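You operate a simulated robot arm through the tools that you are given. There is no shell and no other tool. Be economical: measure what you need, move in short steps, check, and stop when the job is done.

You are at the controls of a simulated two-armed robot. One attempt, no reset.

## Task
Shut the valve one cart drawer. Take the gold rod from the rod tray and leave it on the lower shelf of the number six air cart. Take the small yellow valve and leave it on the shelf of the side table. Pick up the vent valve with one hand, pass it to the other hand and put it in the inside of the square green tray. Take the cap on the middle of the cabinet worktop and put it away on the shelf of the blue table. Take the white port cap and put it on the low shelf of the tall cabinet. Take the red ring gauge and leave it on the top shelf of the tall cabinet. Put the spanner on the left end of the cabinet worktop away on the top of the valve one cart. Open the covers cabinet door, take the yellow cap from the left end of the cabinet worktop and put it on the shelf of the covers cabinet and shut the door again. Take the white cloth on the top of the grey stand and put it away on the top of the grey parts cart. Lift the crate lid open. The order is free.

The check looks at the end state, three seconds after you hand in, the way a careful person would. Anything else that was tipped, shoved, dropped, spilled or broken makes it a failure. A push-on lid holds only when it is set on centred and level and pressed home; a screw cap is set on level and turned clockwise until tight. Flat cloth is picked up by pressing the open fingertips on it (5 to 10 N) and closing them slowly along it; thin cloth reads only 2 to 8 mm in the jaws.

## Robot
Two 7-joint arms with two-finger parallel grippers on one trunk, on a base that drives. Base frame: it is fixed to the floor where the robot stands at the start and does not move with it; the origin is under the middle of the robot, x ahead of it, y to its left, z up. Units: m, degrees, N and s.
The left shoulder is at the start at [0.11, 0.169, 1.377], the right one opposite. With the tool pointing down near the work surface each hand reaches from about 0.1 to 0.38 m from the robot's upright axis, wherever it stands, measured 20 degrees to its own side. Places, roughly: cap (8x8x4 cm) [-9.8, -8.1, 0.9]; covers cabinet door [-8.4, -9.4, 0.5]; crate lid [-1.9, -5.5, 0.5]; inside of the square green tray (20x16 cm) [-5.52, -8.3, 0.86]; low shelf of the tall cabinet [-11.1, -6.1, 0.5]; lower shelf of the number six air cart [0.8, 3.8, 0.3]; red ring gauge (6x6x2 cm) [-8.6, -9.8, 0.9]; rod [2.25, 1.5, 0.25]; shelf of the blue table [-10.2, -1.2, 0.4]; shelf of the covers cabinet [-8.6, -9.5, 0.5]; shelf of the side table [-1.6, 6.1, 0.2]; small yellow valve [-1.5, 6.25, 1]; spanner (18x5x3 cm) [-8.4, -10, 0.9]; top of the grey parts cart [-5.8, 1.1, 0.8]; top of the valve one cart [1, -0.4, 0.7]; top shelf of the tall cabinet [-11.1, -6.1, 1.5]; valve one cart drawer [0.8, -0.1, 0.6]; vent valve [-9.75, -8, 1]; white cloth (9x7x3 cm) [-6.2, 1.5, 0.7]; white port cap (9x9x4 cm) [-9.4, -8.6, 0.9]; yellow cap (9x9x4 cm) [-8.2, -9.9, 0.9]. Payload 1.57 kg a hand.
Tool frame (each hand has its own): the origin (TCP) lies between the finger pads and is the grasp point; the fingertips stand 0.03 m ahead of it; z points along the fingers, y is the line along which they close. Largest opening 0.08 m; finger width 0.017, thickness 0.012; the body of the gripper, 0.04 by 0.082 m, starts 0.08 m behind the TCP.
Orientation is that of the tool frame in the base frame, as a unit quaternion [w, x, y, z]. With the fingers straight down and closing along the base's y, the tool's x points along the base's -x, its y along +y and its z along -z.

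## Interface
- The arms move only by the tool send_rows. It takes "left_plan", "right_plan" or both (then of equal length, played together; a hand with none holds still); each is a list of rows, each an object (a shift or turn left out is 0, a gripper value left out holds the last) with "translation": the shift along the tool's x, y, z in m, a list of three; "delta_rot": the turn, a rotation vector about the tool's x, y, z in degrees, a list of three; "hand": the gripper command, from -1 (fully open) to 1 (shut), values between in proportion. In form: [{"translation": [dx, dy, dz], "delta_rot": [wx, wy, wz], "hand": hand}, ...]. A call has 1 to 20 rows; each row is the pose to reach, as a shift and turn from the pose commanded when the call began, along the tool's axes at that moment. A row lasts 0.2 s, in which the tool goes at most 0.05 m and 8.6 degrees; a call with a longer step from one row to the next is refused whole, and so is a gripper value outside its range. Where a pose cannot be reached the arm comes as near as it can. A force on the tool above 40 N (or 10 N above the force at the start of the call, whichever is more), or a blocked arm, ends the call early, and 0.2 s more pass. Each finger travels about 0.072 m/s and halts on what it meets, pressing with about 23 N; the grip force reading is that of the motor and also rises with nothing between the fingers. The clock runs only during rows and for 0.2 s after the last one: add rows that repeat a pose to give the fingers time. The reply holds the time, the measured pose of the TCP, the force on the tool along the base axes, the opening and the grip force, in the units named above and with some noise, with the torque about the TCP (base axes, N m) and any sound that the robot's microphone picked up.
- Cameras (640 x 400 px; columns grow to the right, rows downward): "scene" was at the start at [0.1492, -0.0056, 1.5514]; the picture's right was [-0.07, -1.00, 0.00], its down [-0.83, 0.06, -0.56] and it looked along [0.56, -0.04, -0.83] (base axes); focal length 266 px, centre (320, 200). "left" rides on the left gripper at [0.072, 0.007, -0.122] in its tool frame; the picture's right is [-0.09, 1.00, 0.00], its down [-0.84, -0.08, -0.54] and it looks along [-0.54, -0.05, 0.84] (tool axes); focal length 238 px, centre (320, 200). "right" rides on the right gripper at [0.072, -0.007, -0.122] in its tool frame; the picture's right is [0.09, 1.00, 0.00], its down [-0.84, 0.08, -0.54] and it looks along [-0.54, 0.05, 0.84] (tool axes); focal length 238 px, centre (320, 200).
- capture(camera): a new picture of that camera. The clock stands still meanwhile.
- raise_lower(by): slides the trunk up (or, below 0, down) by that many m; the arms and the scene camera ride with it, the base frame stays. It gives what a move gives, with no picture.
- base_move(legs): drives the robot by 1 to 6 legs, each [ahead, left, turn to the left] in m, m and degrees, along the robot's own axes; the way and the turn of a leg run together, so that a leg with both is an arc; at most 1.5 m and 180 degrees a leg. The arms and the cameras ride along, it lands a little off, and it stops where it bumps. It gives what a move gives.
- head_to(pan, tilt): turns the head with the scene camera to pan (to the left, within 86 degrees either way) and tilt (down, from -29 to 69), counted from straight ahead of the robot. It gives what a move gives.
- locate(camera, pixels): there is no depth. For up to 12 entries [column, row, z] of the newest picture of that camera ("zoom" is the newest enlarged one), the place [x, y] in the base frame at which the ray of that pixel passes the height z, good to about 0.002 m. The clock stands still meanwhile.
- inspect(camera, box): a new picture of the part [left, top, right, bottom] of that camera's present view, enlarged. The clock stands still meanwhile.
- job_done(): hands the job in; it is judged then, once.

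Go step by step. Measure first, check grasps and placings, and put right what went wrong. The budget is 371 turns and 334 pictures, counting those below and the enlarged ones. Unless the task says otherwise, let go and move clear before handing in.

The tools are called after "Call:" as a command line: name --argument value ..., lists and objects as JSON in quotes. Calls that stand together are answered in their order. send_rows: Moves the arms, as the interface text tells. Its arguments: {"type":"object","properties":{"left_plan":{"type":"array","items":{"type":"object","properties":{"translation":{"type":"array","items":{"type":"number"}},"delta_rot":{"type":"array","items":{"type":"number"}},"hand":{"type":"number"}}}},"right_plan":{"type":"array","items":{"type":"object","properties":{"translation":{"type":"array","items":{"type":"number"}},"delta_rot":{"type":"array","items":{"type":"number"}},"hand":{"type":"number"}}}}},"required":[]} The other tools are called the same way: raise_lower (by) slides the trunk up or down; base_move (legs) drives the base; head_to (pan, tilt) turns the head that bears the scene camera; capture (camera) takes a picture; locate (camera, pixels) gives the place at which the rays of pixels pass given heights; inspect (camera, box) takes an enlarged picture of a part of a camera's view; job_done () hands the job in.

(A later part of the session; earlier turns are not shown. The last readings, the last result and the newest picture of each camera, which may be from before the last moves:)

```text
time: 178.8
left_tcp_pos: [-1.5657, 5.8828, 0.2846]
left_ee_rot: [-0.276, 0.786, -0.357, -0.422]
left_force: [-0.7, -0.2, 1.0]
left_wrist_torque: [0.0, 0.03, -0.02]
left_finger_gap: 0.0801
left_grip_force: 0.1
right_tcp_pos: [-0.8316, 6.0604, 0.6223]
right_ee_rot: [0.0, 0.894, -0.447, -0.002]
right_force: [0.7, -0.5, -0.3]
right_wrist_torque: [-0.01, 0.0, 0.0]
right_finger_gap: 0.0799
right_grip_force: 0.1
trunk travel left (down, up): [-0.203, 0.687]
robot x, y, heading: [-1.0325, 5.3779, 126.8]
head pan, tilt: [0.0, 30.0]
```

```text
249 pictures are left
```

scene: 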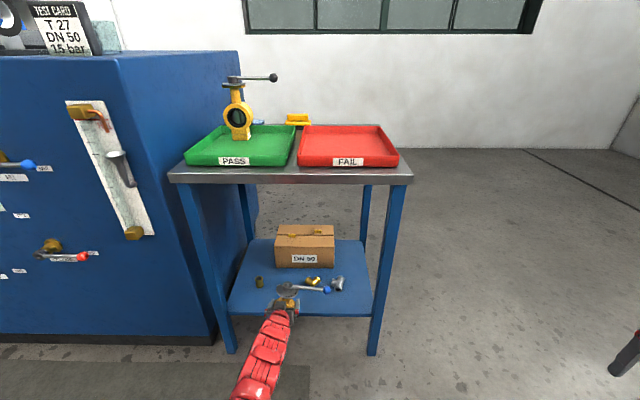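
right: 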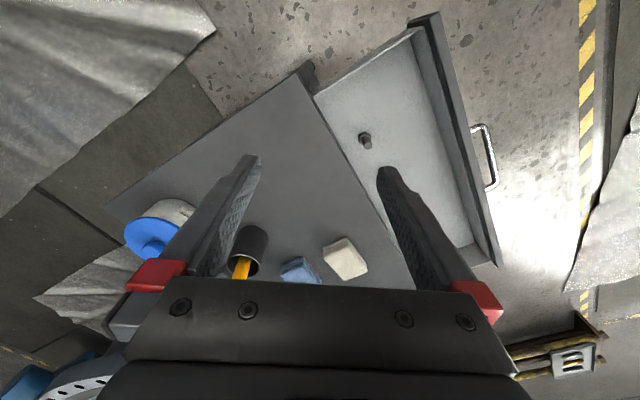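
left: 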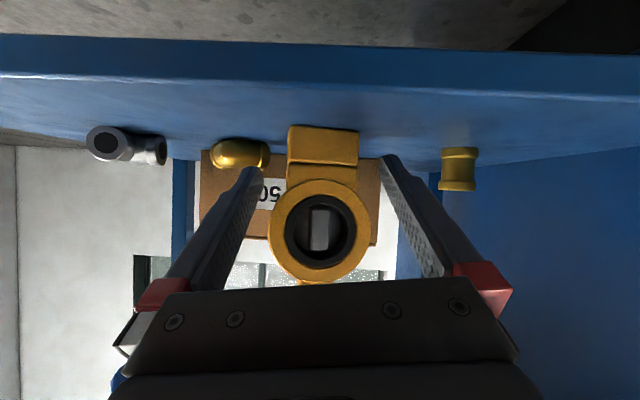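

Free and standing. Withdraw the base 0.5 m and check.

Call:
base_move --legs '[[-0.5, 0, 0]]'

Call:
inspect --camera "scene" --box '[180, 130, 360, 290]'

```text
time: 181.8
left_tcp_pos: [-1.2609, 5.4807, 0.2849]
left_ee_rot: [-0.277, 0.785, -0.36, -0.421]
left_force: [-0.2, 1.2, 0.3]
left_wrist_torque: [-0.01, 0.01, 0.02]
left_finger_gap: 0.08
left_grip_force: 0.2
right_tcp_pos: [-0.5258, 5.6543, 0.6214]
right_ee_rot: [0.001, 0.893, -0.45, -0.002]
right_force: [0.0, 0.4, -0.4]
right_wrist_torque: [0.0, 0.0, 0.0]
right_finger_gap: 0.0801
right_grip_force: 0.0
trunk travel left (down, up): [-0.203, 0.687]
robot x, y, heading: [-0.7319, 4.9671, 126.6]
head pan, tilt: [0.0, 30.0]
```

```text
2.50 times, centred on (270, 210) of scene
```

zoom: 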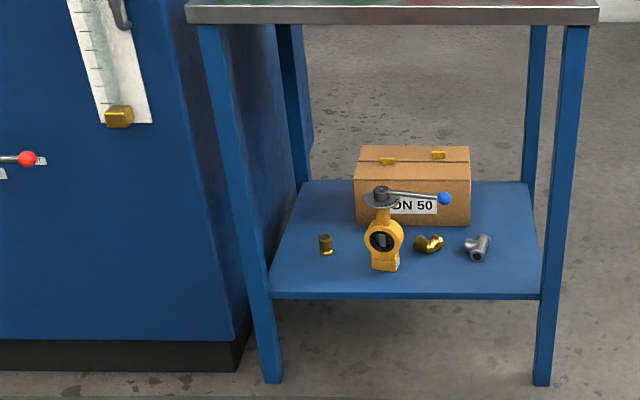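

The valve stands on the shelf. Next the cloth near (-6.2,1.5): raise the trunk, straighten the left hand, turn toward it and look.

Call:
base_move --legs '[[-0.3, 0, 0], [0, 0, 80]]'

Call:
raise_lower --by 0.4

Call:
send_rows --left_plan '[{"translation": [0.02, 0.01, -0.03], "delta_rot": [0, 8, 1]}, {"translation": [0.04, 0.02, -0.06], "delta_rot": [-1, 16, 2]}, {"translation": [0.05, 0.03, -0.09], "delta_rot": [-2, 24, 3]}, {"translation": [0.06, 0.05, -0.12], "delta_rot": [-3, 32, 4]}, {"translation": [0.07, 0.07, -0.15], "delta_rot": [-3, 40, 5]}, {"translation": [0.08, 0.09, -0.17], "delta_rot": [-4, 48, 6]}, {"translation": [0.09, 0.1, -0.17], "delta_rot": [-4, 54, 6]}, {"translation": [0.09, 0.1, -0.17], "delta_rot": [-4, 60, 6]}, {"translation": [0.09, 0.1, -0.17], "delta_rot": [-4, 60, 6]}]'

Call:
head_to --pan 0 --tilt 12

Call:
capture --camera "scene"

```text
time: 187.2
left_tcp_pos: [-1.1465, 4.2979, 0.2841]
left_ee_rot: [0.058, 0.833, 0.228, -0.502]
left_force: [-0.1, -0.6, -0.3]
left_wrist_torque: [0.03, 0.0, 0.02]
left_finger_gap: 0.08
left_grip_force: 0.1
right_tcp_pos: [-1.1865, 5.0505, 0.6212]
right_ee_rot: [0.001, 0.974, 0.228, -0.001]
right_force: [-0.3, 0.5, -1.2]
right_wrist_torque: [0.02, 0.0, 0.01]
right_finger_gap: 0.0801
right_grip_force: 0.0
trunk travel left (down, up): [-0.203, 0.687]
robot x, y, heading: [-0.5495, 4.7292, -153.5]
head pan, tilt: [0.0, 30.0]
```

```text
time: 191.1
left_tcp_pos: [-1.1466, 4.2978, 0.6859]
left_ee_rot: [0.057, 0.833, 0.228, -0.501]
left_force: [-0.5, -0.1, 0.0]
left_wrist_torque: [-0.01, 0.01, 0.02]
left_finger_gap: 0.0801
left_grip_force: 0.0
right_tcp_pos: [-1.1871, 5.0504, 1.0236]
right_ee_rot: [0.002, 0.974, 0.227, -0.001]
right_force: [0.0, 0.2, -0.2]
right_wrist_torque: [0.01, 0.0, -0.02]
right_finger_gap: 0.0802
right_grip_force: 0.0
trunk travel left (down, up): [-0.603, 0.287]
robot x, y, heading: [-0.5529, 4.7289, -153.6]
head pan, tilt: [0.0, 30.0]
```

```text
time: 193.1
left_tcp_pos: [-0.9301, 4.2915, 0.6793]
left_ee_rot: [-0.011, 0.98, 0.201, -0.006]
left_force: [-0.8, 0.3, -0.2]
left_wrist_torque: [-0.02, -0.04, -0.02]
left_finger_gap: 0.0803
left_grip_force: 0.0
right_tcp_pos: [-1.1873, 5.05, 1.0219]
right_ee_rot: [0.001, 0.974, 0.227, 0.0]
right_force: [-1.2, 0.8, -0.4]
right_wrist_torque: [0.0, 0.03, -0.03]
right_finger_gap: 0.0801
right_grip_force: 0.2
trunk travel left (down, up): [-0.603, 0.287]
robot x, y, heading: [-0.5525, 4.7314, -153.6]
head pan, tilt: [0.0, 30.0]
```

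```text
time: 193.9
left_tcp_pos: [-0.9301, 4.2926, 0.6781]
left_ee_rot: [-0.011, 0.98, 0.2, -0.007]
left_force: [-0.2, 0.2, 0.5]
left_wrist_torque: [-0.02, 0.0, -0.03]
left_finger_gap: 0.0798
left_grip_force: 0.0
right_tcp_pos: [-1.1886, 5.0521, 1.0233]
right_ee_rot: [0.001, 0.974, 0.228, -0.001]
right_force: [-0.4, 0.2, 0.3]
right_wrist_torque: [0.01, 0.01, 0.03]
right_finger_gap: 0.0799
right_grip_force: 0.0
trunk travel left (down, up): [-0.603, 0.287]
robot x, y, heading: [-0.551, 4.7306, -153.7]
head pan, tilt: [0.0, 12.0]
```

```text
247 pictures are left
```

scene: 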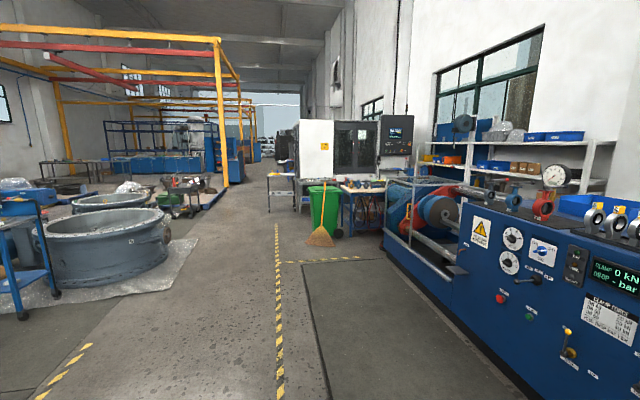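

The aisle ahead leads there. Measure the obstacles along it.

Call:
locate --camera "scene" --pixels '[[310, 246, 0], [270, 212, 0], [297, 210, 0], [198, 240, 0], [168, 265, 0], [225, 185, 0], [280, 175, 0.75], [190, 215, 0], [341, 232, 0]]'

Call:
inspect --camera "scene" --box '[150, 130, 350, 255]'

```text
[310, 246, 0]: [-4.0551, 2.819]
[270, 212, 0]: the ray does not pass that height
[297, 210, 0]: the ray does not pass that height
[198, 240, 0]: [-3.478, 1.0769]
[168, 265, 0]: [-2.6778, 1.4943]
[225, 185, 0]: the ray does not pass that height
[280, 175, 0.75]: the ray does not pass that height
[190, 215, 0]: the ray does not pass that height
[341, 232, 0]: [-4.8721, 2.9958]
```

```text
3.20 times, centred on (250, 192) of scene
```

zoom: 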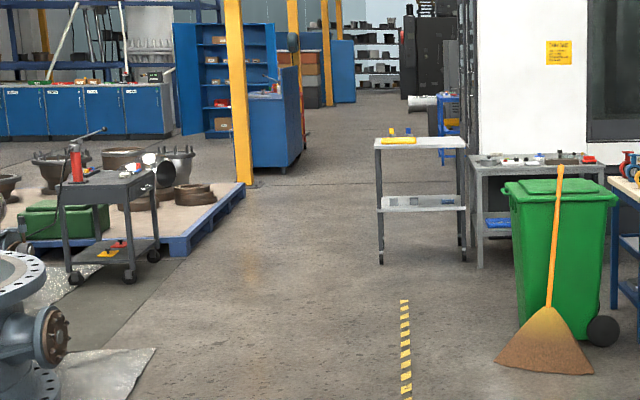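

A two-tier grey stand and another grey table are near the target. I tuck the right hand in and drive along the aisle to about (-4.2,1.8), staying clear of the broom at (-4.06,2.82).

Call:
send_rows --right_plan '[{"translation": [-0.02, 0.04, 0]}, {"translation": [-0.04, 0.08, 0]}, {"translation": [-0.06, 0.12, 0]}, {"translation": [-0.08, 0.16, 0]}, {"translation": [-0.09, 0.2, 0]}, {"translation": [-0.1, 0.24, 0]}, {"translation": [-0.1, 0.24, 0]}]'

Call:
base_move --legs '[[0, 0, 13.4], [1.5, 0, 0], [1.5, 0, 0], [1.2, 0, 0], [0, 0, -20]]'

Call:
capture --camera "scene"

```text
time: 195.5
left_tcp_pos: [-0.9299, 4.2953, 0.6793]
left_ee_rot: [-0.011, 0.98, 0.2, -0.007]
left_force: [0.8, 1.5, 0.5]
left_wrist_torque: [0.0, -0.03, 0.02]
left_finger_gap: 0.0802
left_grip_force: 0.1
right_tcp_pos: [-1.2346, 4.8065, 1.0246]
right_ee_rot: [0.001, 0.974, 0.228, -0.002]
right_force: [-0.4, -0.1, 1.0]
right_wrist_torque: [-0.03, 0.03, -0.02]
right_finger_gap: 0.0797
right_grip_force: 0.0
right hand out of reach, approached as far as the arm can: row 1, 2, 3, 4, 5, 6, 7
trunk travel left (down, up): [-0.603, 0.287]
robot x, y, heading: [-0.5525, 4.7308, -153.5]
head pan, tilt: [0.0, 12.0]
```

```text
time: 217.5
left_tcp_pos: [-4.2409, 1.7187, 0.6776]
left_ee_rot: [-0.013, 0.991, 0.131, -0.005]
left_force: [0.3, 0.9, 0.8]
left_wrist_torque: [0.01, -0.02, 0.01]
left_finger_gap: 0.0802
left_grip_force: 0.0
right_tcp_pos: [-4.47, 2.2702, 1.0245]
right_ee_rot: [0.001, 0.988, 0.157, -0.001]
right_force: [0.2, -0.5, -0.2]
right_wrist_torque: [-0.01, -0.01, -0.02]
right_finger_gap: 0.0799
right_grip_force: 0.1
trunk travel left (down, up): [-0.603, 0.287]
robot x, y, heading: [-3.8046, 2.0971, -161.6]
head pan, tilt: [0.0, 12.0]
```

```text
245 pictures are left
```

scene: 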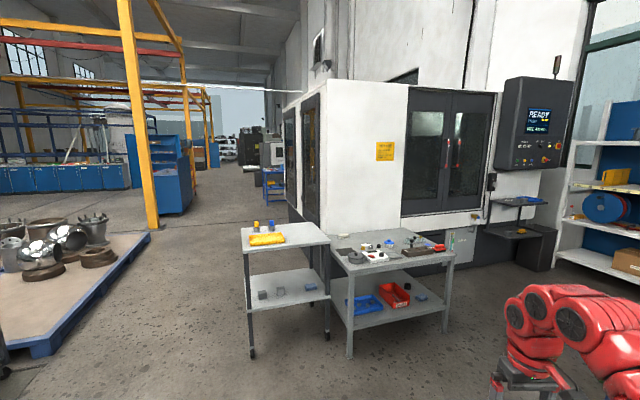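

Two grey tables: the left with casters (parts cart, yellow cloth on top), the right (grey stand) with several small items. Zoom.

Call:
inspect --camera "scene" --box '[230, 205, 470, 360]'

Call:
locate --camera "scene" --pixels '[[241, 246, 0.8], [329, 241, 0.8], [330, 273, 0.7], [453, 252, 0.7], [435, 233, 0.7], [335, 235, 0.7], [252, 357, 0], [349, 358, 0], [445, 333, 0], [376, 254, 0.72]]'

```text
2.58 times, centred on (350, 282) of scene
```

zoom: 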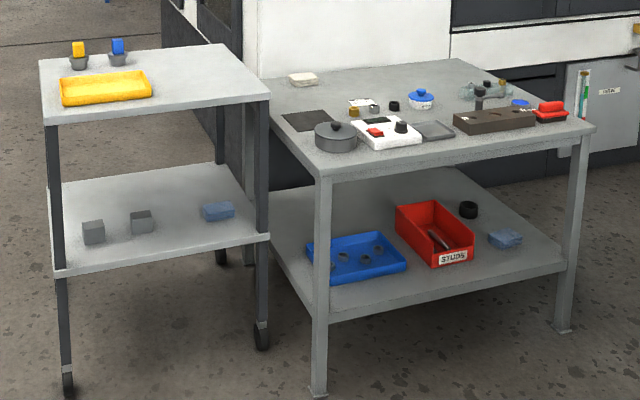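

```text
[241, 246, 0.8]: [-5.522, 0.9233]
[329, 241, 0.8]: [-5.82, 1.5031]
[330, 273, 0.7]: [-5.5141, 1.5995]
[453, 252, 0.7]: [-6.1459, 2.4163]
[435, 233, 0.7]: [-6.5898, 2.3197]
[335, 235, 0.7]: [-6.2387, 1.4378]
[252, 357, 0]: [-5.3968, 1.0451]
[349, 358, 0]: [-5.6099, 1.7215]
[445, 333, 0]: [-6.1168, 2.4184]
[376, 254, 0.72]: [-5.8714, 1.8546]
```

The white cloth lies at the stand's far-left corner, zoom (302,78). From the front it's too deep; I check whether I can reach it from behind the cart, on the stand's left side.

Call:
locate --camera "scene" --pixels '[[343, 234.7, 0.71], [309, 222, 0.8], [331, 241, 0.8], [246, 227, 0.8], [242, 252, 0.8], [150, 240, 0.05], [50, 350, 0.05], [290, 222, 0.3], [324, 235, 0.3], [224, 307, 0.0]]'

Call:
head_to --pan 20 --tilt 25

Call:
capture --camera "scene"

```text
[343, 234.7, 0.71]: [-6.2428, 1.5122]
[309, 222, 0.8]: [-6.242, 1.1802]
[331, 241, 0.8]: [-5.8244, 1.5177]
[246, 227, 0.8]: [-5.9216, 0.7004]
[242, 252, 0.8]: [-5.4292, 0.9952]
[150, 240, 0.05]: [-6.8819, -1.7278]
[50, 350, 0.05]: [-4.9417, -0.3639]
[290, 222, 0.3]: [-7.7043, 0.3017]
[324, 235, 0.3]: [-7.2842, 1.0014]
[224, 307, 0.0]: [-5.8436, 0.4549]
```

```text
time: 218.3
left_tcp_pos: [-4.2415, 1.7173, 0.678]
left_ee_rot: [-0.013, 0.991, 0.132, -0.006]
left_force: [0.5, 0.0, -0.1]
left_wrist_torque: [0.01, 0.04, -0.02]
left_finger_gap: 0.08
left_grip_force: 0.1
right_tcp_pos: [-4.4711, 2.2693, 1.0238]
right_ee_rot: [0.001, 0.987, 0.158, -0.001]
right_force: [0.6, 0.0, -0.5]
right_wrist_torque: [0.01, -0.03, 0.0]
right_finger_gap: 0.0802
right_grip_force: 0.0
trunk travel left (down, up): [-0.603, 0.287]
robot x, y, heading: [-3.8023, 2.0963, -161.8]
head pan, tilt: [20.0, 25.0]
```

```text
243 pictures are left
```

scene: 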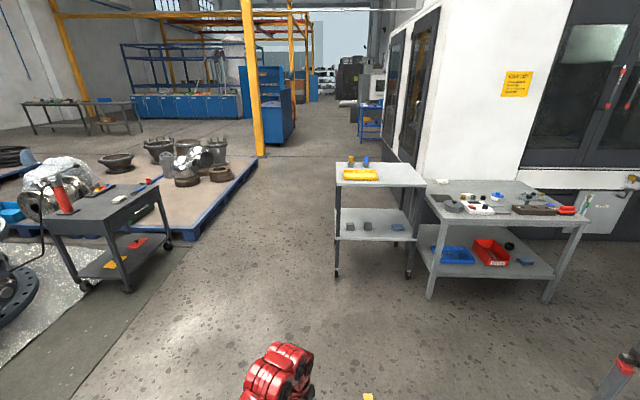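

Cart corners ≈(-5.43,1.0),(-5.82,1.52),(-6.24,1.18),(-5.92,0.70); the cloth near (-6.24,1.51). I'll go around the cart's left to its rear. Check the black cart and pallet positions.

Call:
locate --camera "scene" --pixels '[[168, 248, 0], [88, 290, 0], [185, 240, 0.05], [258, 165, 0.05], [337, 275, 0], [408, 278, 0], [430, 190, 0.3], [395, 165, 0.5], [158, 180, 0.8]]'

```text
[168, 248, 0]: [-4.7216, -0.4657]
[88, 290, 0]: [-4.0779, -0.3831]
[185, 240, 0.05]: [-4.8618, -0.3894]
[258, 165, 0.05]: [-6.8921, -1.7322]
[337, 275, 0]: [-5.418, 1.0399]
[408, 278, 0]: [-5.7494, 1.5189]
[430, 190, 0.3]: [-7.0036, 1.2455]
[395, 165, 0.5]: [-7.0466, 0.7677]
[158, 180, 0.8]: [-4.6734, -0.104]
```

Corridor is clear. Raise the trunk and drive around behind the cart to about (-6.4,0.15), facing the cloth.

Call:
raise_lower --by 0.2

Call:
base_move --legs '[[0, 0, 36.9], [1.3, 0, 0], [0.7, 0, 0], [0, 0, -43.4], [1.45, 0, 0], [0, 0, -119.7]]'

Call:
head_to --pan 0 --tilt 35

Call:
capture --camera "scene"

```text
time: 220.5
left_tcp_pos: [-4.2397, 1.7164, 0.8784]
left_ee_rot: [-0.013, 0.991, 0.131, -0.005]
left_force: [0.6, -0.7, -0.6]
left_wrist_torque: [-0.02, 0.01, -0.01]
left_finger_gap: 0.0801
left_grip_force: 0.0
right_tcp_pos: [-4.4718, 2.2693, 1.2235]
right_ee_rot: [0.002, 0.987, 0.158, -0.001]
right_force: [0.0, -0.7, -0.1]
right_wrist_torque: [-0.01, 0.04, 0.01]
right_finger_gap: 0.0799
right_grip_force: 0.1
trunk travel left (down, up): [-0.803, 0.087]
robot x, y, heading: [-3.8026, 2.0982, -161.6]
head pan, tilt: [20.0, 25.0]
```

```text
time: 245.9
left_tcp_pos: [-6.4339, 0.7384, 0.8786]
left_ee_rot: [0.011, -0.574, 0.819, -0.008]
left_force: [-0.6, 0.1, 0.8]
left_wrist_torque: [-0.01, 0.01, 0.05]
left_finger_gap: 0.08
left_grip_force: 0.0
right_tcp_pos: [-5.8502, 0.6106, 1.2241]
right_ee_rot: [0.001, -0.597, 0.802, 0.001]
right_force: [0.9, 0.4, 0.3]
right_wrist_torque: [0.02, 0.02, 0.0]
right_finger_gap: 0.0799
right_grip_force: 0.0
trunk travel left (down, up): [-0.803, 0.087]
robot x, y, heading: [-6.3749, 0.1613, 73.3]
head pan, tilt: [20.0, 25.0]
```

```text
time: 246.8
left_tcp_pos: [-6.4351, 0.7377, 0.8781]
left_ee_rot: [0.01, -0.575, 0.818, -0.009]
left_force: [-0.4, -0.4, 0.2]
left_wrist_torque: [0.01, -0.05, 0.03]
left_finger_gap: 0.0799
left_grip_force: 0.0
right_tcp_pos: [-5.8504, 0.6111, 1.2237]
right_ee_rot: [0.0, -0.597, 0.802, 0.002]
right_force: [0.2, 0.6, -0.4]
right_wrist_torque: [-0.02, 0.02, 0.01]
right_finger_gap: 0.08
right_grip_force: 0.0
trunk travel left (down, up): [-0.803, 0.087]
robot x, y, heading: [-6.3729, 0.1621, 73.7]
head pan, tilt: [0.0, 35.0]
```

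```text
242 pictures are left
```

scene: 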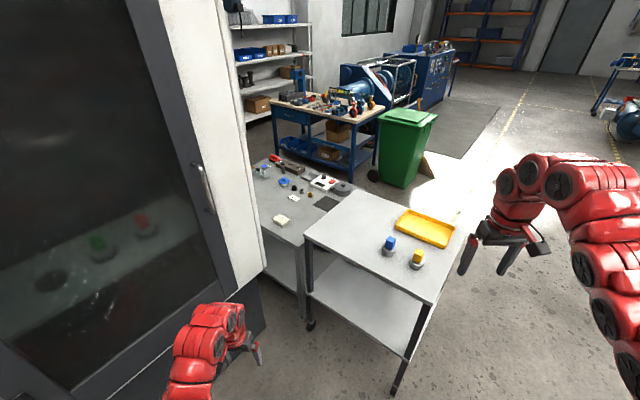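

Good vantage: the white cloth is at (282,220), the cart's top is free at (335,225). Measure.

Call:
inspect --camera "scene" --box '[220, 140, 480, 340]'

Call:
locate --camera "scene" --pixels '[[282, 220, 0.73], [276, 224, 0.7], [290, 224, 0.7], [262, 230, 0.7], [303, 246, 0.7], [306, 237, 0.8], [363, 190, 0.8], [470, 222, 0.8], [432, 305, 0.8], [388, 247, 0.8], [262, 275, 0.5], [340, 230, 0.8]]'

```text
2.00 times, centred on (350, 240) of scene
```

zoom: 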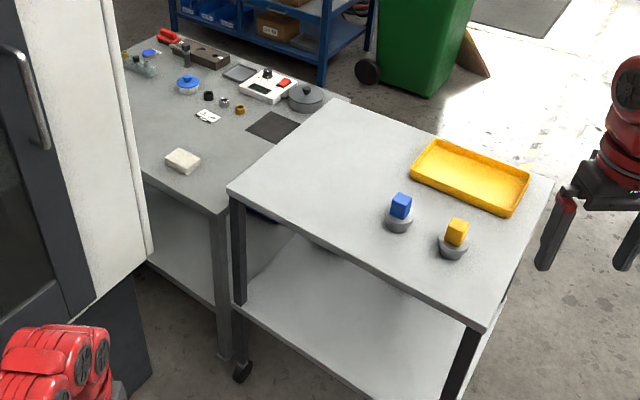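

```text
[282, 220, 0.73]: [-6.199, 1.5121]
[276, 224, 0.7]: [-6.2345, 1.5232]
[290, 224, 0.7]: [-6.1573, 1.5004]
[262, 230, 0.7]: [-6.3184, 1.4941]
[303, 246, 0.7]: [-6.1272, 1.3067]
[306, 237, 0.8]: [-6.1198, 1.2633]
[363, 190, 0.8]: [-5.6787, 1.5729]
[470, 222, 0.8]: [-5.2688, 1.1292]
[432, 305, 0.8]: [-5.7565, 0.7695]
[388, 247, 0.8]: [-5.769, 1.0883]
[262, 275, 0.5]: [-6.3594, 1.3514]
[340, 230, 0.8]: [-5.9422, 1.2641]
```

The cloth is at (-6.199,1.512), 10 cm inside the stand's edge, with the machine wall on my left and the cart corner at (-6.12,1.26). Drive ahead 0.6 m with the left hand held above both.

Call:
base_move --legs '[[0.6, 0, 0]]'

Call:
capture --camera "left"

Call:
capture --camera "scene"

```text
time: 250.2
left_tcp_pos: [-6.2637, 1.3154, 0.8787]
left_ee_rot: [0.01, -0.576, 0.817, -0.008]
left_force: [5.0, -2.2, 2.0]
left_wrist_torque: [0.2, 0.57, 0.01]
left_finger_gap: 0.0749
left_grip_force: 0.0
right_tcp_pos: [-5.6795, 1.1897, 1.2234]
right_ee_rot: [0.0, -0.598, 0.801, 0.001]
right_force: [0.0, 0.2, 1.2]
right_wrist_torque: [0.03, -0.01, 0.0]
right_finger_gap: 0.0797
right_grip_force: 0.0
trunk travel left (down, up): [-0.803, 0.087]
robot x, y, heading: [-6.206, 0.743, 73.7]
head pan, tilt: [0.0, 35.0]
```

```text
240 pictures are left
```

left: 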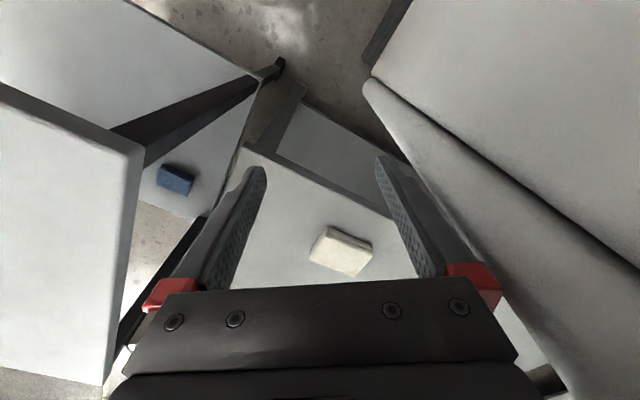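

```text
239 pictures are left
```

scene: 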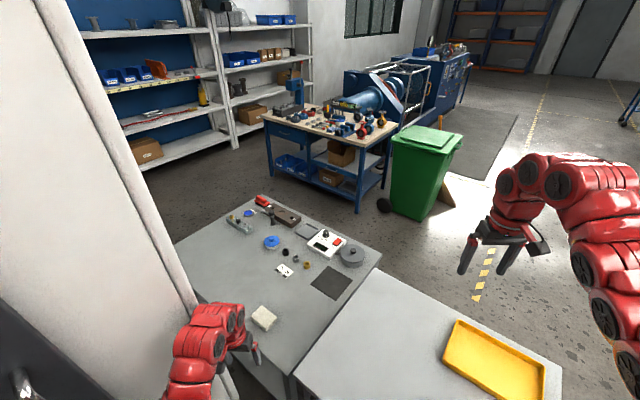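

The +y finger touches the machine panel (5 N). Move the hand 4 cm away and measure the cloth at (342,250).

Call:
send_rows --left_plan '[{"translation": [0, -0.02, 0], "hand": -1}, {"translation": [0, -0.045, 0]}, {"translation": [0, -0.045, 0]}]'

Call:
capture --camera "left"

```text
time: 251.0
left_tcp_pos: [-6.2236, 1.3006, 0.88]
left_ee_rot: [0.01, -0.577, 0.817, -0.009]
left_force: [-0.1, 0.2, 0.4]
left_wrist_torque: [0.0, -0.01, -0.02]
left_finger_gap: 0.0804
left_grip_force: 0.0
right_tcp_pos: [-5.6814, 1.1905, 1.2238]
right_ee_rot: [0.0, -0.598, 0.801, 0.001]
right_force: [0.2, -0.6, 0.6]
right_wrist_torque: [-0.02, -0.03, 0.04]
right_finger_gap: 0.0798
right_grip_force: 0.2
trunk travel left (down, up): [-0.803, 0.087]
robot x, y, heading: [-6.2036, 0.7402, 73.5]
head pan, tilt: [0.0, 35.0]
```

```text
238 pictures are left
```

left: 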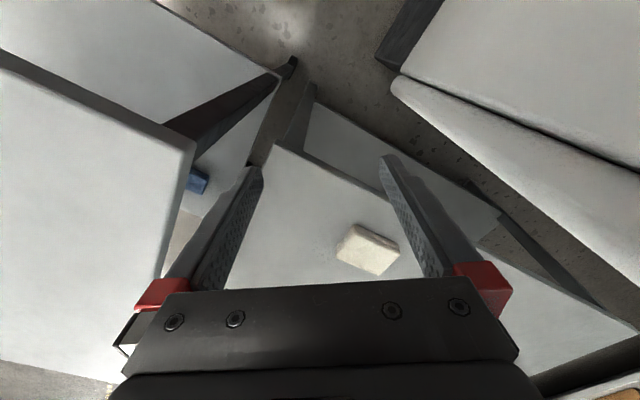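

Call:
locate --camera "left" --pixels '[[357, 225, 0.72], [400, 248, 0.72], [382, 274, 0.7], [336, 252, 0.7], [368, 248, 0.72], [369, 247, 0.7]]'

Call:
inspect --camera "left" --box '[260, 170, 460, 300]'

Call:
locate --camera "scene" --pixels '[[265, 317, 0.72], [265, 317, 0.74], [265, 317, 0.7]]'

```text
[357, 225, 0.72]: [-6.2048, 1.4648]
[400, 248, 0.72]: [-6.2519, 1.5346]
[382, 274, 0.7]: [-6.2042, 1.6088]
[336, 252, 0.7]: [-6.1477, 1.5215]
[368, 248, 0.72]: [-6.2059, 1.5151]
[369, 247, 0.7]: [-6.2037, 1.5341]
```

```text
3.08 times, centred on (360, 235) of left
```

zoom: 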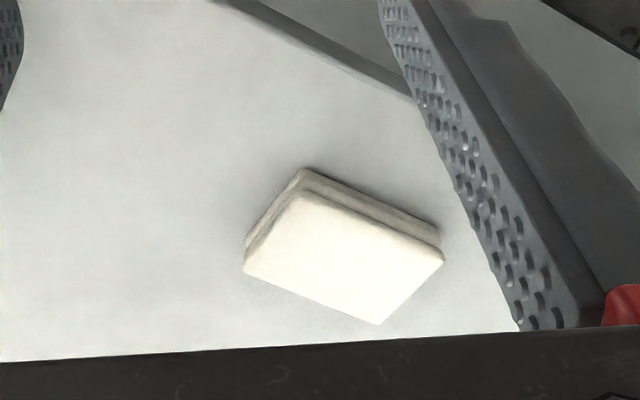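

```text
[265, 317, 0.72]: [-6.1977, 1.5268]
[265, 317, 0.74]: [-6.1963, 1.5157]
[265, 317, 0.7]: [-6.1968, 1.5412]
```

Call:
locate --camera "left" --pixels '[[354.5, 231.8, 0.725], [399.9, 254.5, 0.725], [378.8, 274.9, 0.725], [335.6, 256.1, 0.725]]'

```text
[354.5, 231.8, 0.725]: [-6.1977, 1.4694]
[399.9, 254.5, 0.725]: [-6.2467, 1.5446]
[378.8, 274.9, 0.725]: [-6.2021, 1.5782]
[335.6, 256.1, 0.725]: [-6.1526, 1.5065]
```

Cloth centre (-6.200,1.525), long side at 123°. Move forward over it, yaw −49.5° so the jaws close across its short side.

Call:
send_rows --left_plan '[{"translation": [-0.04, 0, 0]}, {"translation": [-0.08, 0, 0]}, {"translation": [-0.12, 0, 0], "delta_rot": [0, 0, -8]}, {"translation": [-0.16, 0.01, 0], "delta_rot": [0, 0, -16]}, {"translation": [-0.2, 0.025, 0], "delta_rot": [0, 0, -24]}, {"translation": [-0.222, 0.041, 0], "delta_rot": [0, 0, -32]}, {"translation": [-0.222, 0.041, 0], "delta_rot": [0, 0, -40]}, {"translation": [-0.222, 0.041, 0], "delta_rot": [0, 0, -48]}, {"translation": [-0.222, 0.041, 0], "delta_rot": [0, 0, -49.5]}, {"translation": [-0.222, 0.041, 0], "delta_rot": [0, 0, -49.5]}]'

Call:
capture --camera "left"

Call:
capture --camera "scene"

```text
time: 253.2
left_tcp_pos: [-6.2075, 1.4574, 0.9109]
left_ee_rot: [-0.007, 0.866, -0.501, 0.013]
left_force: [-0.6, -0.4, 0.2]
left_wrist_torque: [0.01, -0.02, 0.0]
left_finger_gap: 0.0799
left_grip_force: 0.0
left hand out of reach, approached as far as the arm can: row 4, 5, 6, 7, 8, 9, 10
right_tcp_pos: [-5.6803, 1.1896, 1.2237]
right_ee_rot: [0.001, -0.598, 0.801, 0.002]
right_force: [0.3, -0.8, 0.4]
right_wrist_torque: [-0.02, -0.02, -0.01]
right_finger_gap: 0.0799
right_grip_force: 0.1
trunk travel left (down, up): [-0.803, 0.087]
robot x, y, heading: [-6.2005, 0.7384, 73.6]
head pan, tilt: [0.0, 35.0]
```

```text
236 pictures are left
```

left: 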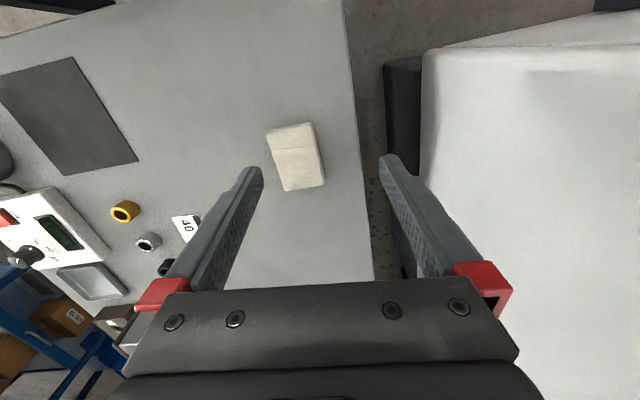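

```text
235 pictures are left
```

scene: 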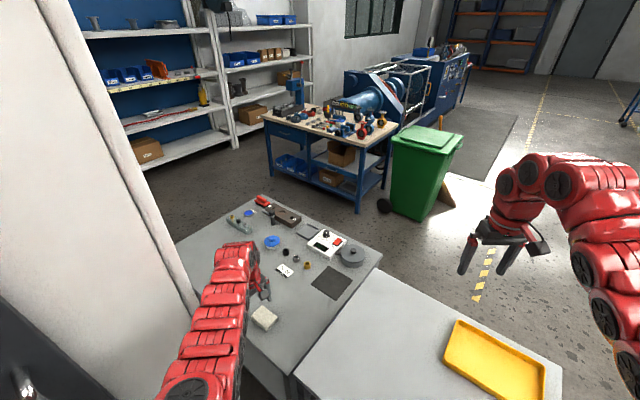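

The arm is at its limit 7 cm short. Lower the trunk in two stages with the hand raised in between to gain reach.

Call:
raise_lower --by -0.11

Call:
send_rows --left_plan '[{"translation": [0, 0, -0.04]}, {"translation": [0, 0, -0.08]}, {"translation": [0, 0, -0.12]}, {"translation": [0, 0, -0.14]}]'

Call:
raise_lower --by -0.13

Call:
capture --camera "left"

```text
time: 254.6
left_tcp_pos: [-6.2073, 1.4583, 0.8009]
left_ee_rot: [-0.006, 0.865, -0.502, 0.012]
left_force: [0.5, 0.2, -0.2]
left_wrist_torque: [-0.05, -0.01, 0.01]
left_finger_gap: 0.0798
left_grip_force: 0.1
right_tcp_pos: [-5.6811, 1.1897, 1.1139]
right_ee_rot: [0.001, -0.598, 0.801, 0.002]
right_force: [0.0, 0.5, -0.7]
right_wrist_torque: [0.03, 0.03, 0.0]
right_finger_gap: 0.08
right_grip_force: 0.0
trunk travel left (down, up): [-0.693, 0.197]
robot x, y, heading: [-6.2021, 0.7358, 73.5]
head pan, tilt: [0.0, 35.0]
```

```text
time: 255.6
left_tcp_pos: [-6.2109, 1.4568, 0.9399]
left_ee_rot: [-0.006, 0.865, -0.501, 0.013]
left_force: [-0.2, -0.1, 0.5]
left_wrist_torque: [0.03, -0.01, -0.01]
left_finger_gap: 0.0799
left_grip_force: 0.1
right_tcp_pos: [-5.6811, 1.1898, 1.1136]
right_ee_rot: [0.001, -0.599, 0.801, 0.002]
right_force: [-0.1, 0.9, -0.4]
right_wrist_torque: [0.0, 0.01, 0.01]
right_finger_gap: 0.0801
right_grip_force: 0.0
trunk travel left (down, up): [-0.693, 0.197]
robot x, y, heading: [-6.2025, 0.7384, 73.7]
head pan, tilt: [0.0, 35.0]
```

```text
time: 257.2
left_tcp_pos: [-6.2094, 1.458, 0.8096]
left_ee_rot: [-0.007, 0.866, -0.501, 0.011]
left_force: [-0.5, 1.1, -0.3]
left_wrist_torque: [0.0, -0.03, 0.02]
left_finger_gap: 0.0798
left_grip_force: 0.0
right_tcp_pos: [-5.6809, 1.1903, 0.9845]
right_ee_rot: [0.001, -0.599, 0.801, 0.002]
right_force: [0.5, 0.1, 0.1]
right_wrist_torque: [0.01, -0.01, 0.01]
right_finger_gap: 0.0799
right_grip_force: 0.1
trunk travel left (down, up): [-0.563, 0.327]
robot x, y, heading: [-6.2009, 0.7382, 73.5]
head pan, tilt: [0.0, 35.0]
```

```text
234 pictures are left
```

left: 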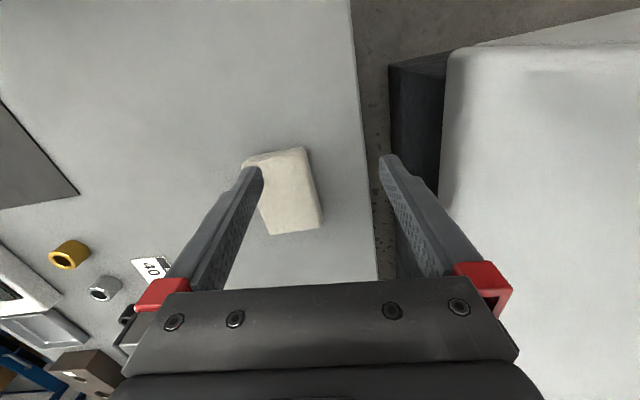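

Call:
locate --camera "left" --pixels '[[304, 147, 0.725], [322, 220, 0.725], [268, 233, 0.725], [285, 190, 0.725]]'

Call:
inspect --camera "left" --box '[200, 120, 400, 280]'

```text
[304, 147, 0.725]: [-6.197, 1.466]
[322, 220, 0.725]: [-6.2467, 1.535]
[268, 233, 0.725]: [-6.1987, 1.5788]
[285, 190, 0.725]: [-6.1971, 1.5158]
```

```text
2.50 times, centred on (300, 200) of left
```

zoom: 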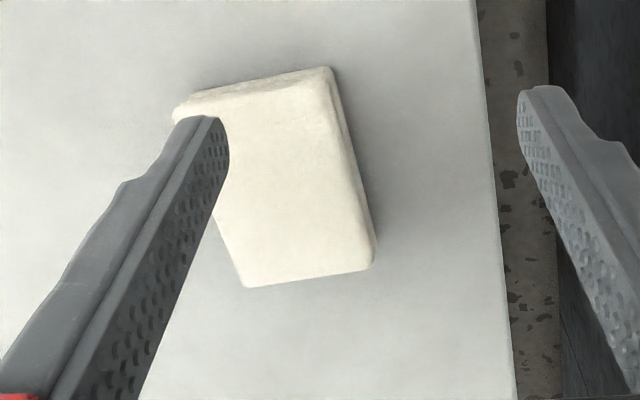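

Cloth centre (-6.198,1.5225). Shift over it and yaw 5° more, then check.

Call:
send_rows --left_plan '[{"translation": [-0.02, -0.017, 0], "delta_rot": [0, 0, -2]}, {"translation": [-0.04, -0.034, 0], "delta_rot": [0, 0, -4]}, {"translation": [-0.0505, -0.0418, 0], "delta_rot": [0, 0, -5]}, {"translation": [-0.0505, -0.0418, 0], "delta_rot": [0, 0, -5]}]'

Call:
capture --camera "left"

```text
time: 258.2
left_tcp_pos: [-6.2166, 1.4946, 0.8135]
left_ee_rot: [-0.006, 0.886, -0.464, 0.012]
left_force: [0.1, 0.0, 0.7]
left_wrist_torque: [-0.04, 0.02, -0.01]
left_finger_gap: 0.0801
left_grip_force: 0.1
left hand out of reach, approached as far as the arm can: row 2, 3, 4
right_tcp_pos: [-5.6808, 1.1899, 0.9833]
right_ee_rot: [0.001, -0.598, 0.801, 0.0]
right_force: [0.6, 0.1, -0.4]
right_wrist_torque: [0.02, 0.0, 0.0]
right_finger_gap: 0.08
right_grip_force: 0.0
trunk travel left (down, up): [-0.563, 0.327]
robot x, y, heading: [-6.2076, 0.7393, 73.6]
head pan, tilt: [0.0, 35.0]
```

```text
232 pictures are left
```

left: 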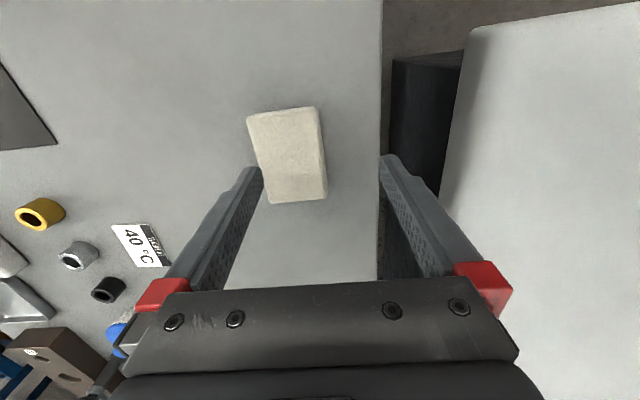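

Still ~3 cm short. Nudge the base 4 cm ahead.

Call:
base_move --legs '[[0.04, -0.01, 0]]'

Call:
capture --camera "left"

```text
time: 259.1
left_tcp_pos: [-6.1949, 1.5315, 0.8122]
left_ee_rot: [-0.005, 0.886, -0.463, 0.013]
left_force: [0.3, -0.4, -0.4]
left_wrist_torque: [0.0, -0.01, 0.01]
left_finger_gap: 0.0798
left_grip_force: 0.2
right_tcp_pos: [-5.6605, 1.2257, 0.9835]
right_ee_rot: [0.001, -0.598, 0.802, 0.001]
right_force: [-0.2, 0.4, 0.1]
right_wrist_torque: [0.0, 0.03, -0.01]
right_finger_gap: 0.0799
right_grip_force: 0.1
trunk travel left (down, up): [-0.563, 0.327]
robot x, y, heading: [-6.1827, 0.7723, 73.6]
head pan, tilt: [0.0, 35.0]
```

```text
231 pictures are left
```

left: 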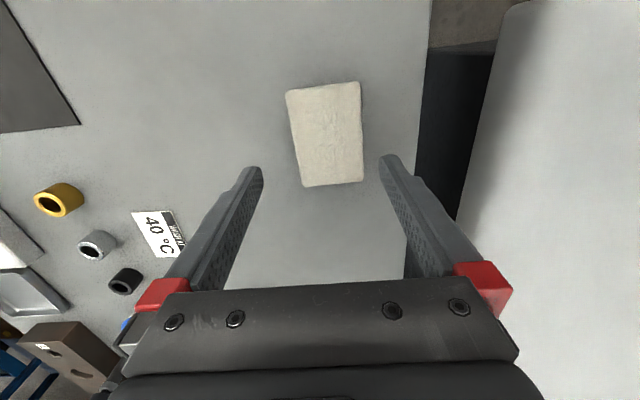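

Nearly centred (cloth centre (328,136)). Shift 7 mm, lower the trunk 5 cm and look.

Call:
send_rows --left_plan '[{"translation": [0.002, 0.007, 0]}, {"translation": [0.002, 0.007, 0]}]'

Call:
raise_lower --by -0.055

Call:
capture --camera "left"

```text
time: 259.7
left_tcp_pos: [-6.2008, 1.5254, 0.8103]
left_ee_rot: [-0.005, 0.886, -0.463, 0.012]
left_force: [-0.1, 0.5, -0.4]
left_wrist_torque: [0.03, -0.02, 0.0]
left_finger_gap: 0.0802
left_grip_force: 0.0
right_tcp_pos: [-5.6601, 1.2257, 0.9826]
right_ee_rot: [0.0, -0.598, 0.801, 0.001]
right_force: [-0.1, 0.4, -0.1]
right_wrist_torque: [0.01, 0.0, 0.02]
right_finger_gap: 0.0797
right_grip_force: 0.1
trunk travel left (down, up): [-0.563, 0.327]
robot x, y, heading: [-6.1808, 0.7709, 73.4]
head pan, tilt: [0.0, 35.0]
```

```text
time: 260.6
left_tcp_pos: [-6.2009, 1.5257, 0.7579]
left_ee_rot: [-0.005, 0.886, -0.463, 0.013]
left_force: [0.8, -1.0, -0.4]
left_wrist_torque: [0.0, -0.02, -0.02]
left_finger_gap: 0.0797
left_grip_force: 0.1
right_tcp_pos: [-5.6608, 1.2258, 0.9281]
right_ee_rot: [0.0, -0.598, 0.801, 0.001]
right_force: [-0.1, -0.7, -0.3]
right_wrist_torque: [0.01, -0.02, -0.03]
right_finger_gap: 0.0803
right_grip_force: 0.2
trunk travel left (down, up): [-0.508, 0.382]
robot x, y, heading: [-6.182, 0.7735, 73.7]
head pan, tilt: [0.0, 35.0]
```

```text
230 pictures are left
```

left: 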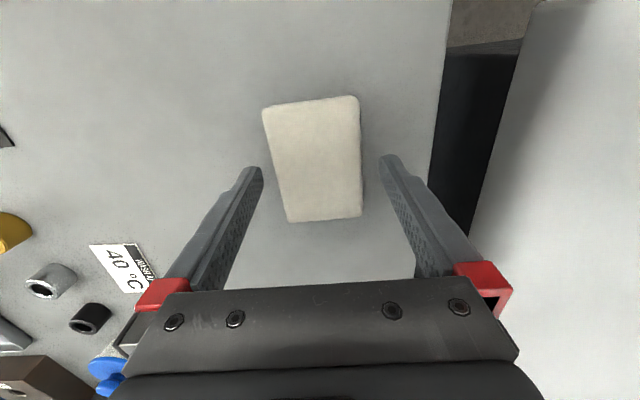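

Cloth lies between the fingertips. Lower 24 mm and close slowly.

Call:
send_rows --left_plan '[{"translation": [0, 0.001, 0.008]}, {"translation": [0, 0.001, 0.016]}, {"translation": [0, 0.001, 0.021]}, {"translation": [0, 0.001, 0.024]}, {"translation": [0, 0.001, 0.024], "hand": -0.6}, {"translation": [0, 0.001, 0.024], "hand": -0.3}, {"translation": [0, 0.001, 0.024], "hand": 0}, {"translation": [0, 0.001, 0.024], "hand": 0.5}, {"translation": [0, 0.001, 0.024], "hand": 1}, {"translation": [0, 0.001, 0.024], "hand": 1}]'

Call:
capture --camera "left"

```text
time: 262.8
left_tcp_pos: [-6.2008, 1.5253, 0.7325]
left_ee_rot: [-0.005, 0.886, -0.463, 0.012]
left_force: [-0.6, -0.2, 0.0]
left_wrist_torque: [-0.02, 0.03, 0.01]
left_finger_gap: 0.0644
left_grip_force: 22.9
right_tcp_pos: [-5.6612, 1.2263, 0.9284]
right_ee_rot: [0.001, -0.599, 0.801, 0.001]
right_force: [-0.2, 0.3, 0.1]
right_wrist_torque: [0.0, -0.03, 0.01]
right_finger_gap: 0.0799
right_grip_force: 0.1
trunk travel left (down, up): [-0.508, 0.382]
robot x, y, heading: [-6.1797, 0.7748, 73.7]
head pan, tilt: [0.0, 35.0]
```

```text
229 pictures are left
```

left: 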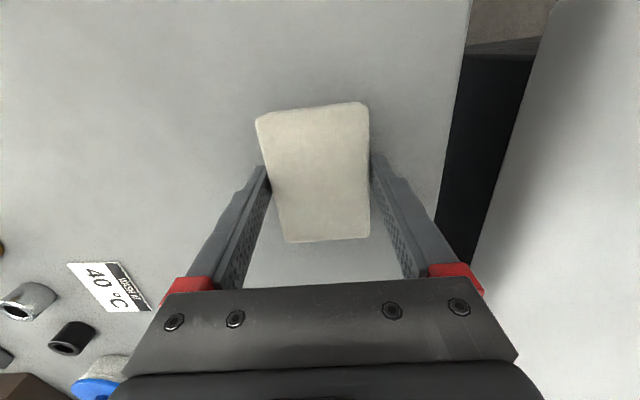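

Cloth gripped (64 mm). Lift by the trunk 0.18 m, then back up 0.25 m and turn right 24° to bring it over the cart top.

Call:
raise_lower --by 0.18

Call:
base_move --legs '[[-0.25, 0, 0], [0, 0, -24]]'

Call:
capture --camera "left"

Call:
capture --camera "scene"

```text
time: 264.8
left_tcp_pos: [-6.2005, 1.5253, 0.9126]
left_ee_rot: [-0.005, 0.886, -0.463, 0.012]
left_force: [0.0, 0.0, -1.1]
left_wrist_torque: [0.01, -0.01, 0.02]
left_finger_gap: 0.0642
left_grip_force: 23.4
right_tcp_pos: [-5.6607, 1.2256, 1.1093]
right_ee_rot: [0.0, -0.599, 0.801, 0.001]
right_force: [-0.3, -0.2, -0.3]
right_wrist_torque: [-0.01, 0.0, 0.0]
right_finger_gap: 0.0799
right_grip_force: 0.0
trunk travel left (down, up): [-0.688, 0.202]
robot x, y, heading: [-6.1827, 0.774, 73.5]
head pan, tilt: [0.0, 35.0]
```

```text
time: 267.9
left_tcp_pos: [-5.964, 1.2299, 0.9131]
left_ee_rot: [-0.003, 0.771, -0.636, 0.012]
left_force: [-0.4, -0.5, -0.5]
left_wrist_torque: [-0.02, -0.02, 0.01]
left_finger_gap: 0.0641
left_grip_force: 22.8
right_tcp_pos: [-5.5923, 0.7371, 1.1083]
right_ee_rot: [0.0, -0.419, 0.908, 0.001]
right_force: [0.4, 0.7, 0.4]
right_wrist_torque: [0.01, 0.0, -0.03]
right_finger_gap: 0.08
right_grip_force: 0.1
trunk travel left (down, up): [-0.688, 0.202]
robot x, y, heading: [-6.2504, 0.5397, 49.6]
head pan, tilt: [0.0, 35.0]
```

```text
228 pictures are left
```

left: 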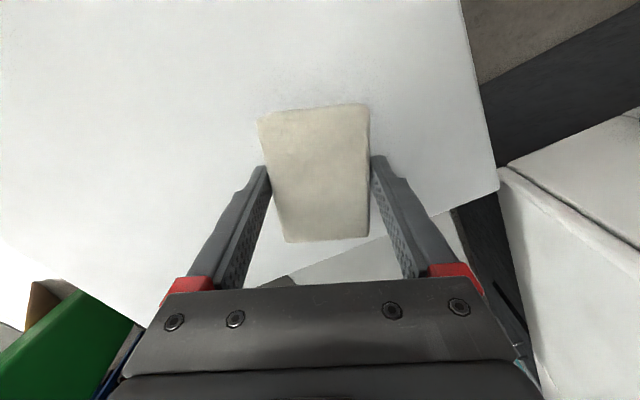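

```text
227 pictures are left
```

scene: 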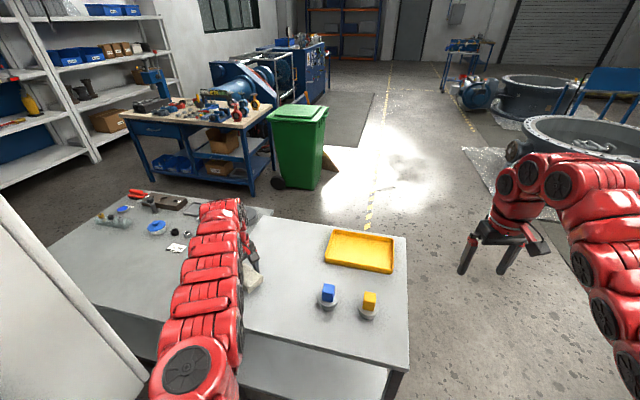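

The cloth is over the cart top, 12+ cm from its edges. Lower the trunk 6 cm, then feel down with the arm.

Call:
raise_lower --by -0.06

Call:
send_rows --left_plan '[{"translation": [0, 0, 0.006]}, {"translation": [0, 0, 0.011]}, {"translation": [0, 0, 0.015]}]'

Call:
capture --camera "left"

```text
time: 268.6
left_tcp_pos: [-5.9655, 1.2289, 0.8712]
left_ee_rot: [-0.004, 0.772, -0.636, 0.013]
left_force: [-5.0, -13.0, 18.2]
left_wrist_torque: [-0.07, 0.82, 0.51]
left_finger_gap: 0.0646
left_grip_force: 22.7
right_tcp_pos: [-5.5926, 0.7359, 1.0609]
right_ee_rot: [0.001, -0.419, 0.908, 0.002]
right_force: [-0.5, -0.2, -0.8]
right_wrist_torque: [-0.01, 0.02, -0.03]
right_finger_gap: 0.0798
right_grip_force: 0.0
trunk travel left (down, up): [-0.641, 0.249]
robot x, y, heading: [-6.2495, 0.5363, 49.8]
head pan, tilt: [0.0, 35.0]
stopped: the force on the tool passed its limit at 58 N (the readings are from after the stop); the commanded pose is now the measured one
```

```text
time: 269.1
left_tcp_pos: [-5.9647, 1.2291, 0.8719]
left_ee_rot: [-0.009, 0.772, -0.635, 0.012]
left_force: [-6.4, -14.8, 30.2]
left_wrist_torque: [-0.87, 1.37, 0.61]
left_finger_gap: 0.0645
left_grip_force: 23.1
right_tcp_pos: [-5.5941, 0.7327, 1.063]
right_ee_rot: [0.002, -0.42, 0.908, 0.003]
right_force: [0.4, 0.8, 0.9]
right_wrist_torque: [0.01, 0.0, 0.01]
right_finger_gap: 0.08
right_grip_force: 0.0
trunk travel left (down, up): [-0.641, 0.249]
robot x, y, heading: [-6.2522, 0.5381, 49.7]
head pan, tilt: [0.0, 35.0]
stopped in row 2 (left hand): the force on the tool passed its limit at 46 N (the readings are from after the stop); the commanded pose is now the measured one
```

```text
226 pictures are left
```

left: 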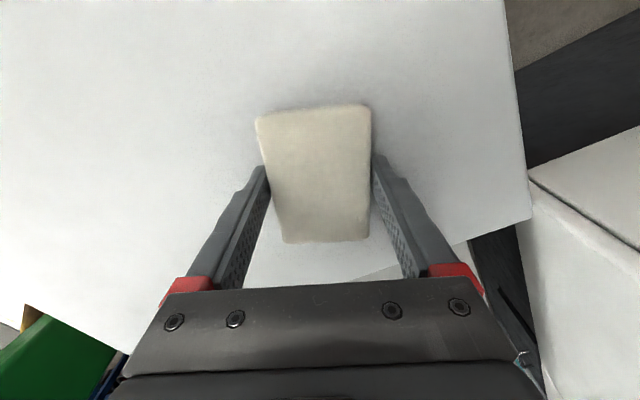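

Already in contact: cart top is ~0.84. Ease off 3 mm and open.

Call:
send_rows --left_plan '[{"translation": [0, 0, -0.003]}, {"translation": [0, 0, -0.003], "hand": 0}, {"translation": [0, 0, -0.003], "hand": -1}, {"translation": [0, 0, -0.003], "hand": -1}, {"translation": [0, 0, -0.02]}, {"translation": [0, 0, -0.06]}, {"translation": [0, 0, -0.1]}]'

Call:
capture --camera "left"

Call:
capture --camera "scene"

```text
time: 270.7
left_tcp_pos: [-5.9681, 1.2351, 0.967]
left_ee_rot: [-0.007, 0.772, -0.635, 0.012]
left_force: [0.0, 0.1, 0.3]
left_wrist_torque: [0.02, 0.03, 0.02]
left_finger_gap: 0.0798
left_grip_force: 0.1
right_tcp_pos: [-5.5927, 0.7392, 1.0614]
right_ee_rot: [0.0, -0.42, 0.907, 0.001]
right_force: [-0.3, -0.5, -0.2]
right_wrist_torque: [0.0, 0.02, 0.01]
right_finger_gap: 0.0801
right_grip_force: 0.0
trunk travel left (down, up): [-0.641, 0.249]
robot x, y, heading: [-6.2539, 0.5387, 50.0]
head pan, tilt: [0.0, 35.0]
```

```text
225 pictures are left
```

left: 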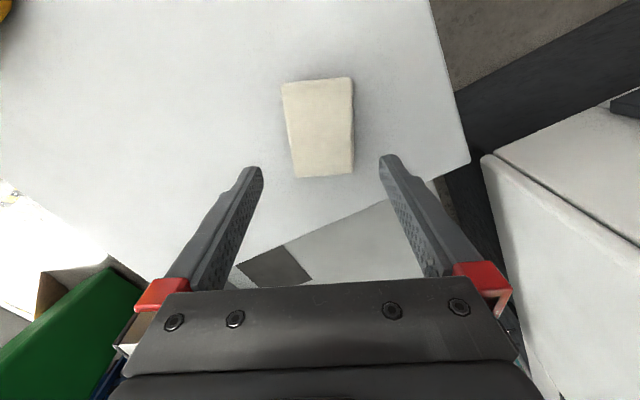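

```text
224 pictures are left
```

scene: 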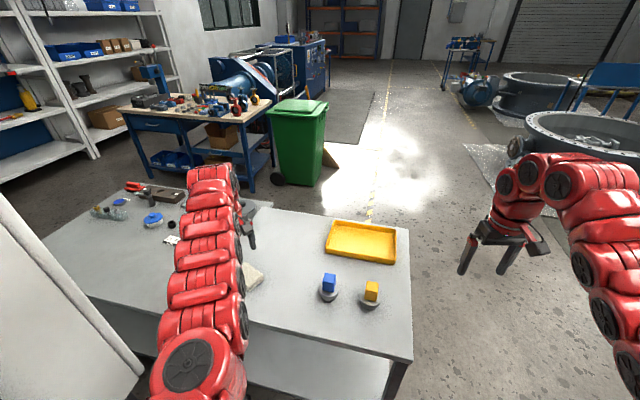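

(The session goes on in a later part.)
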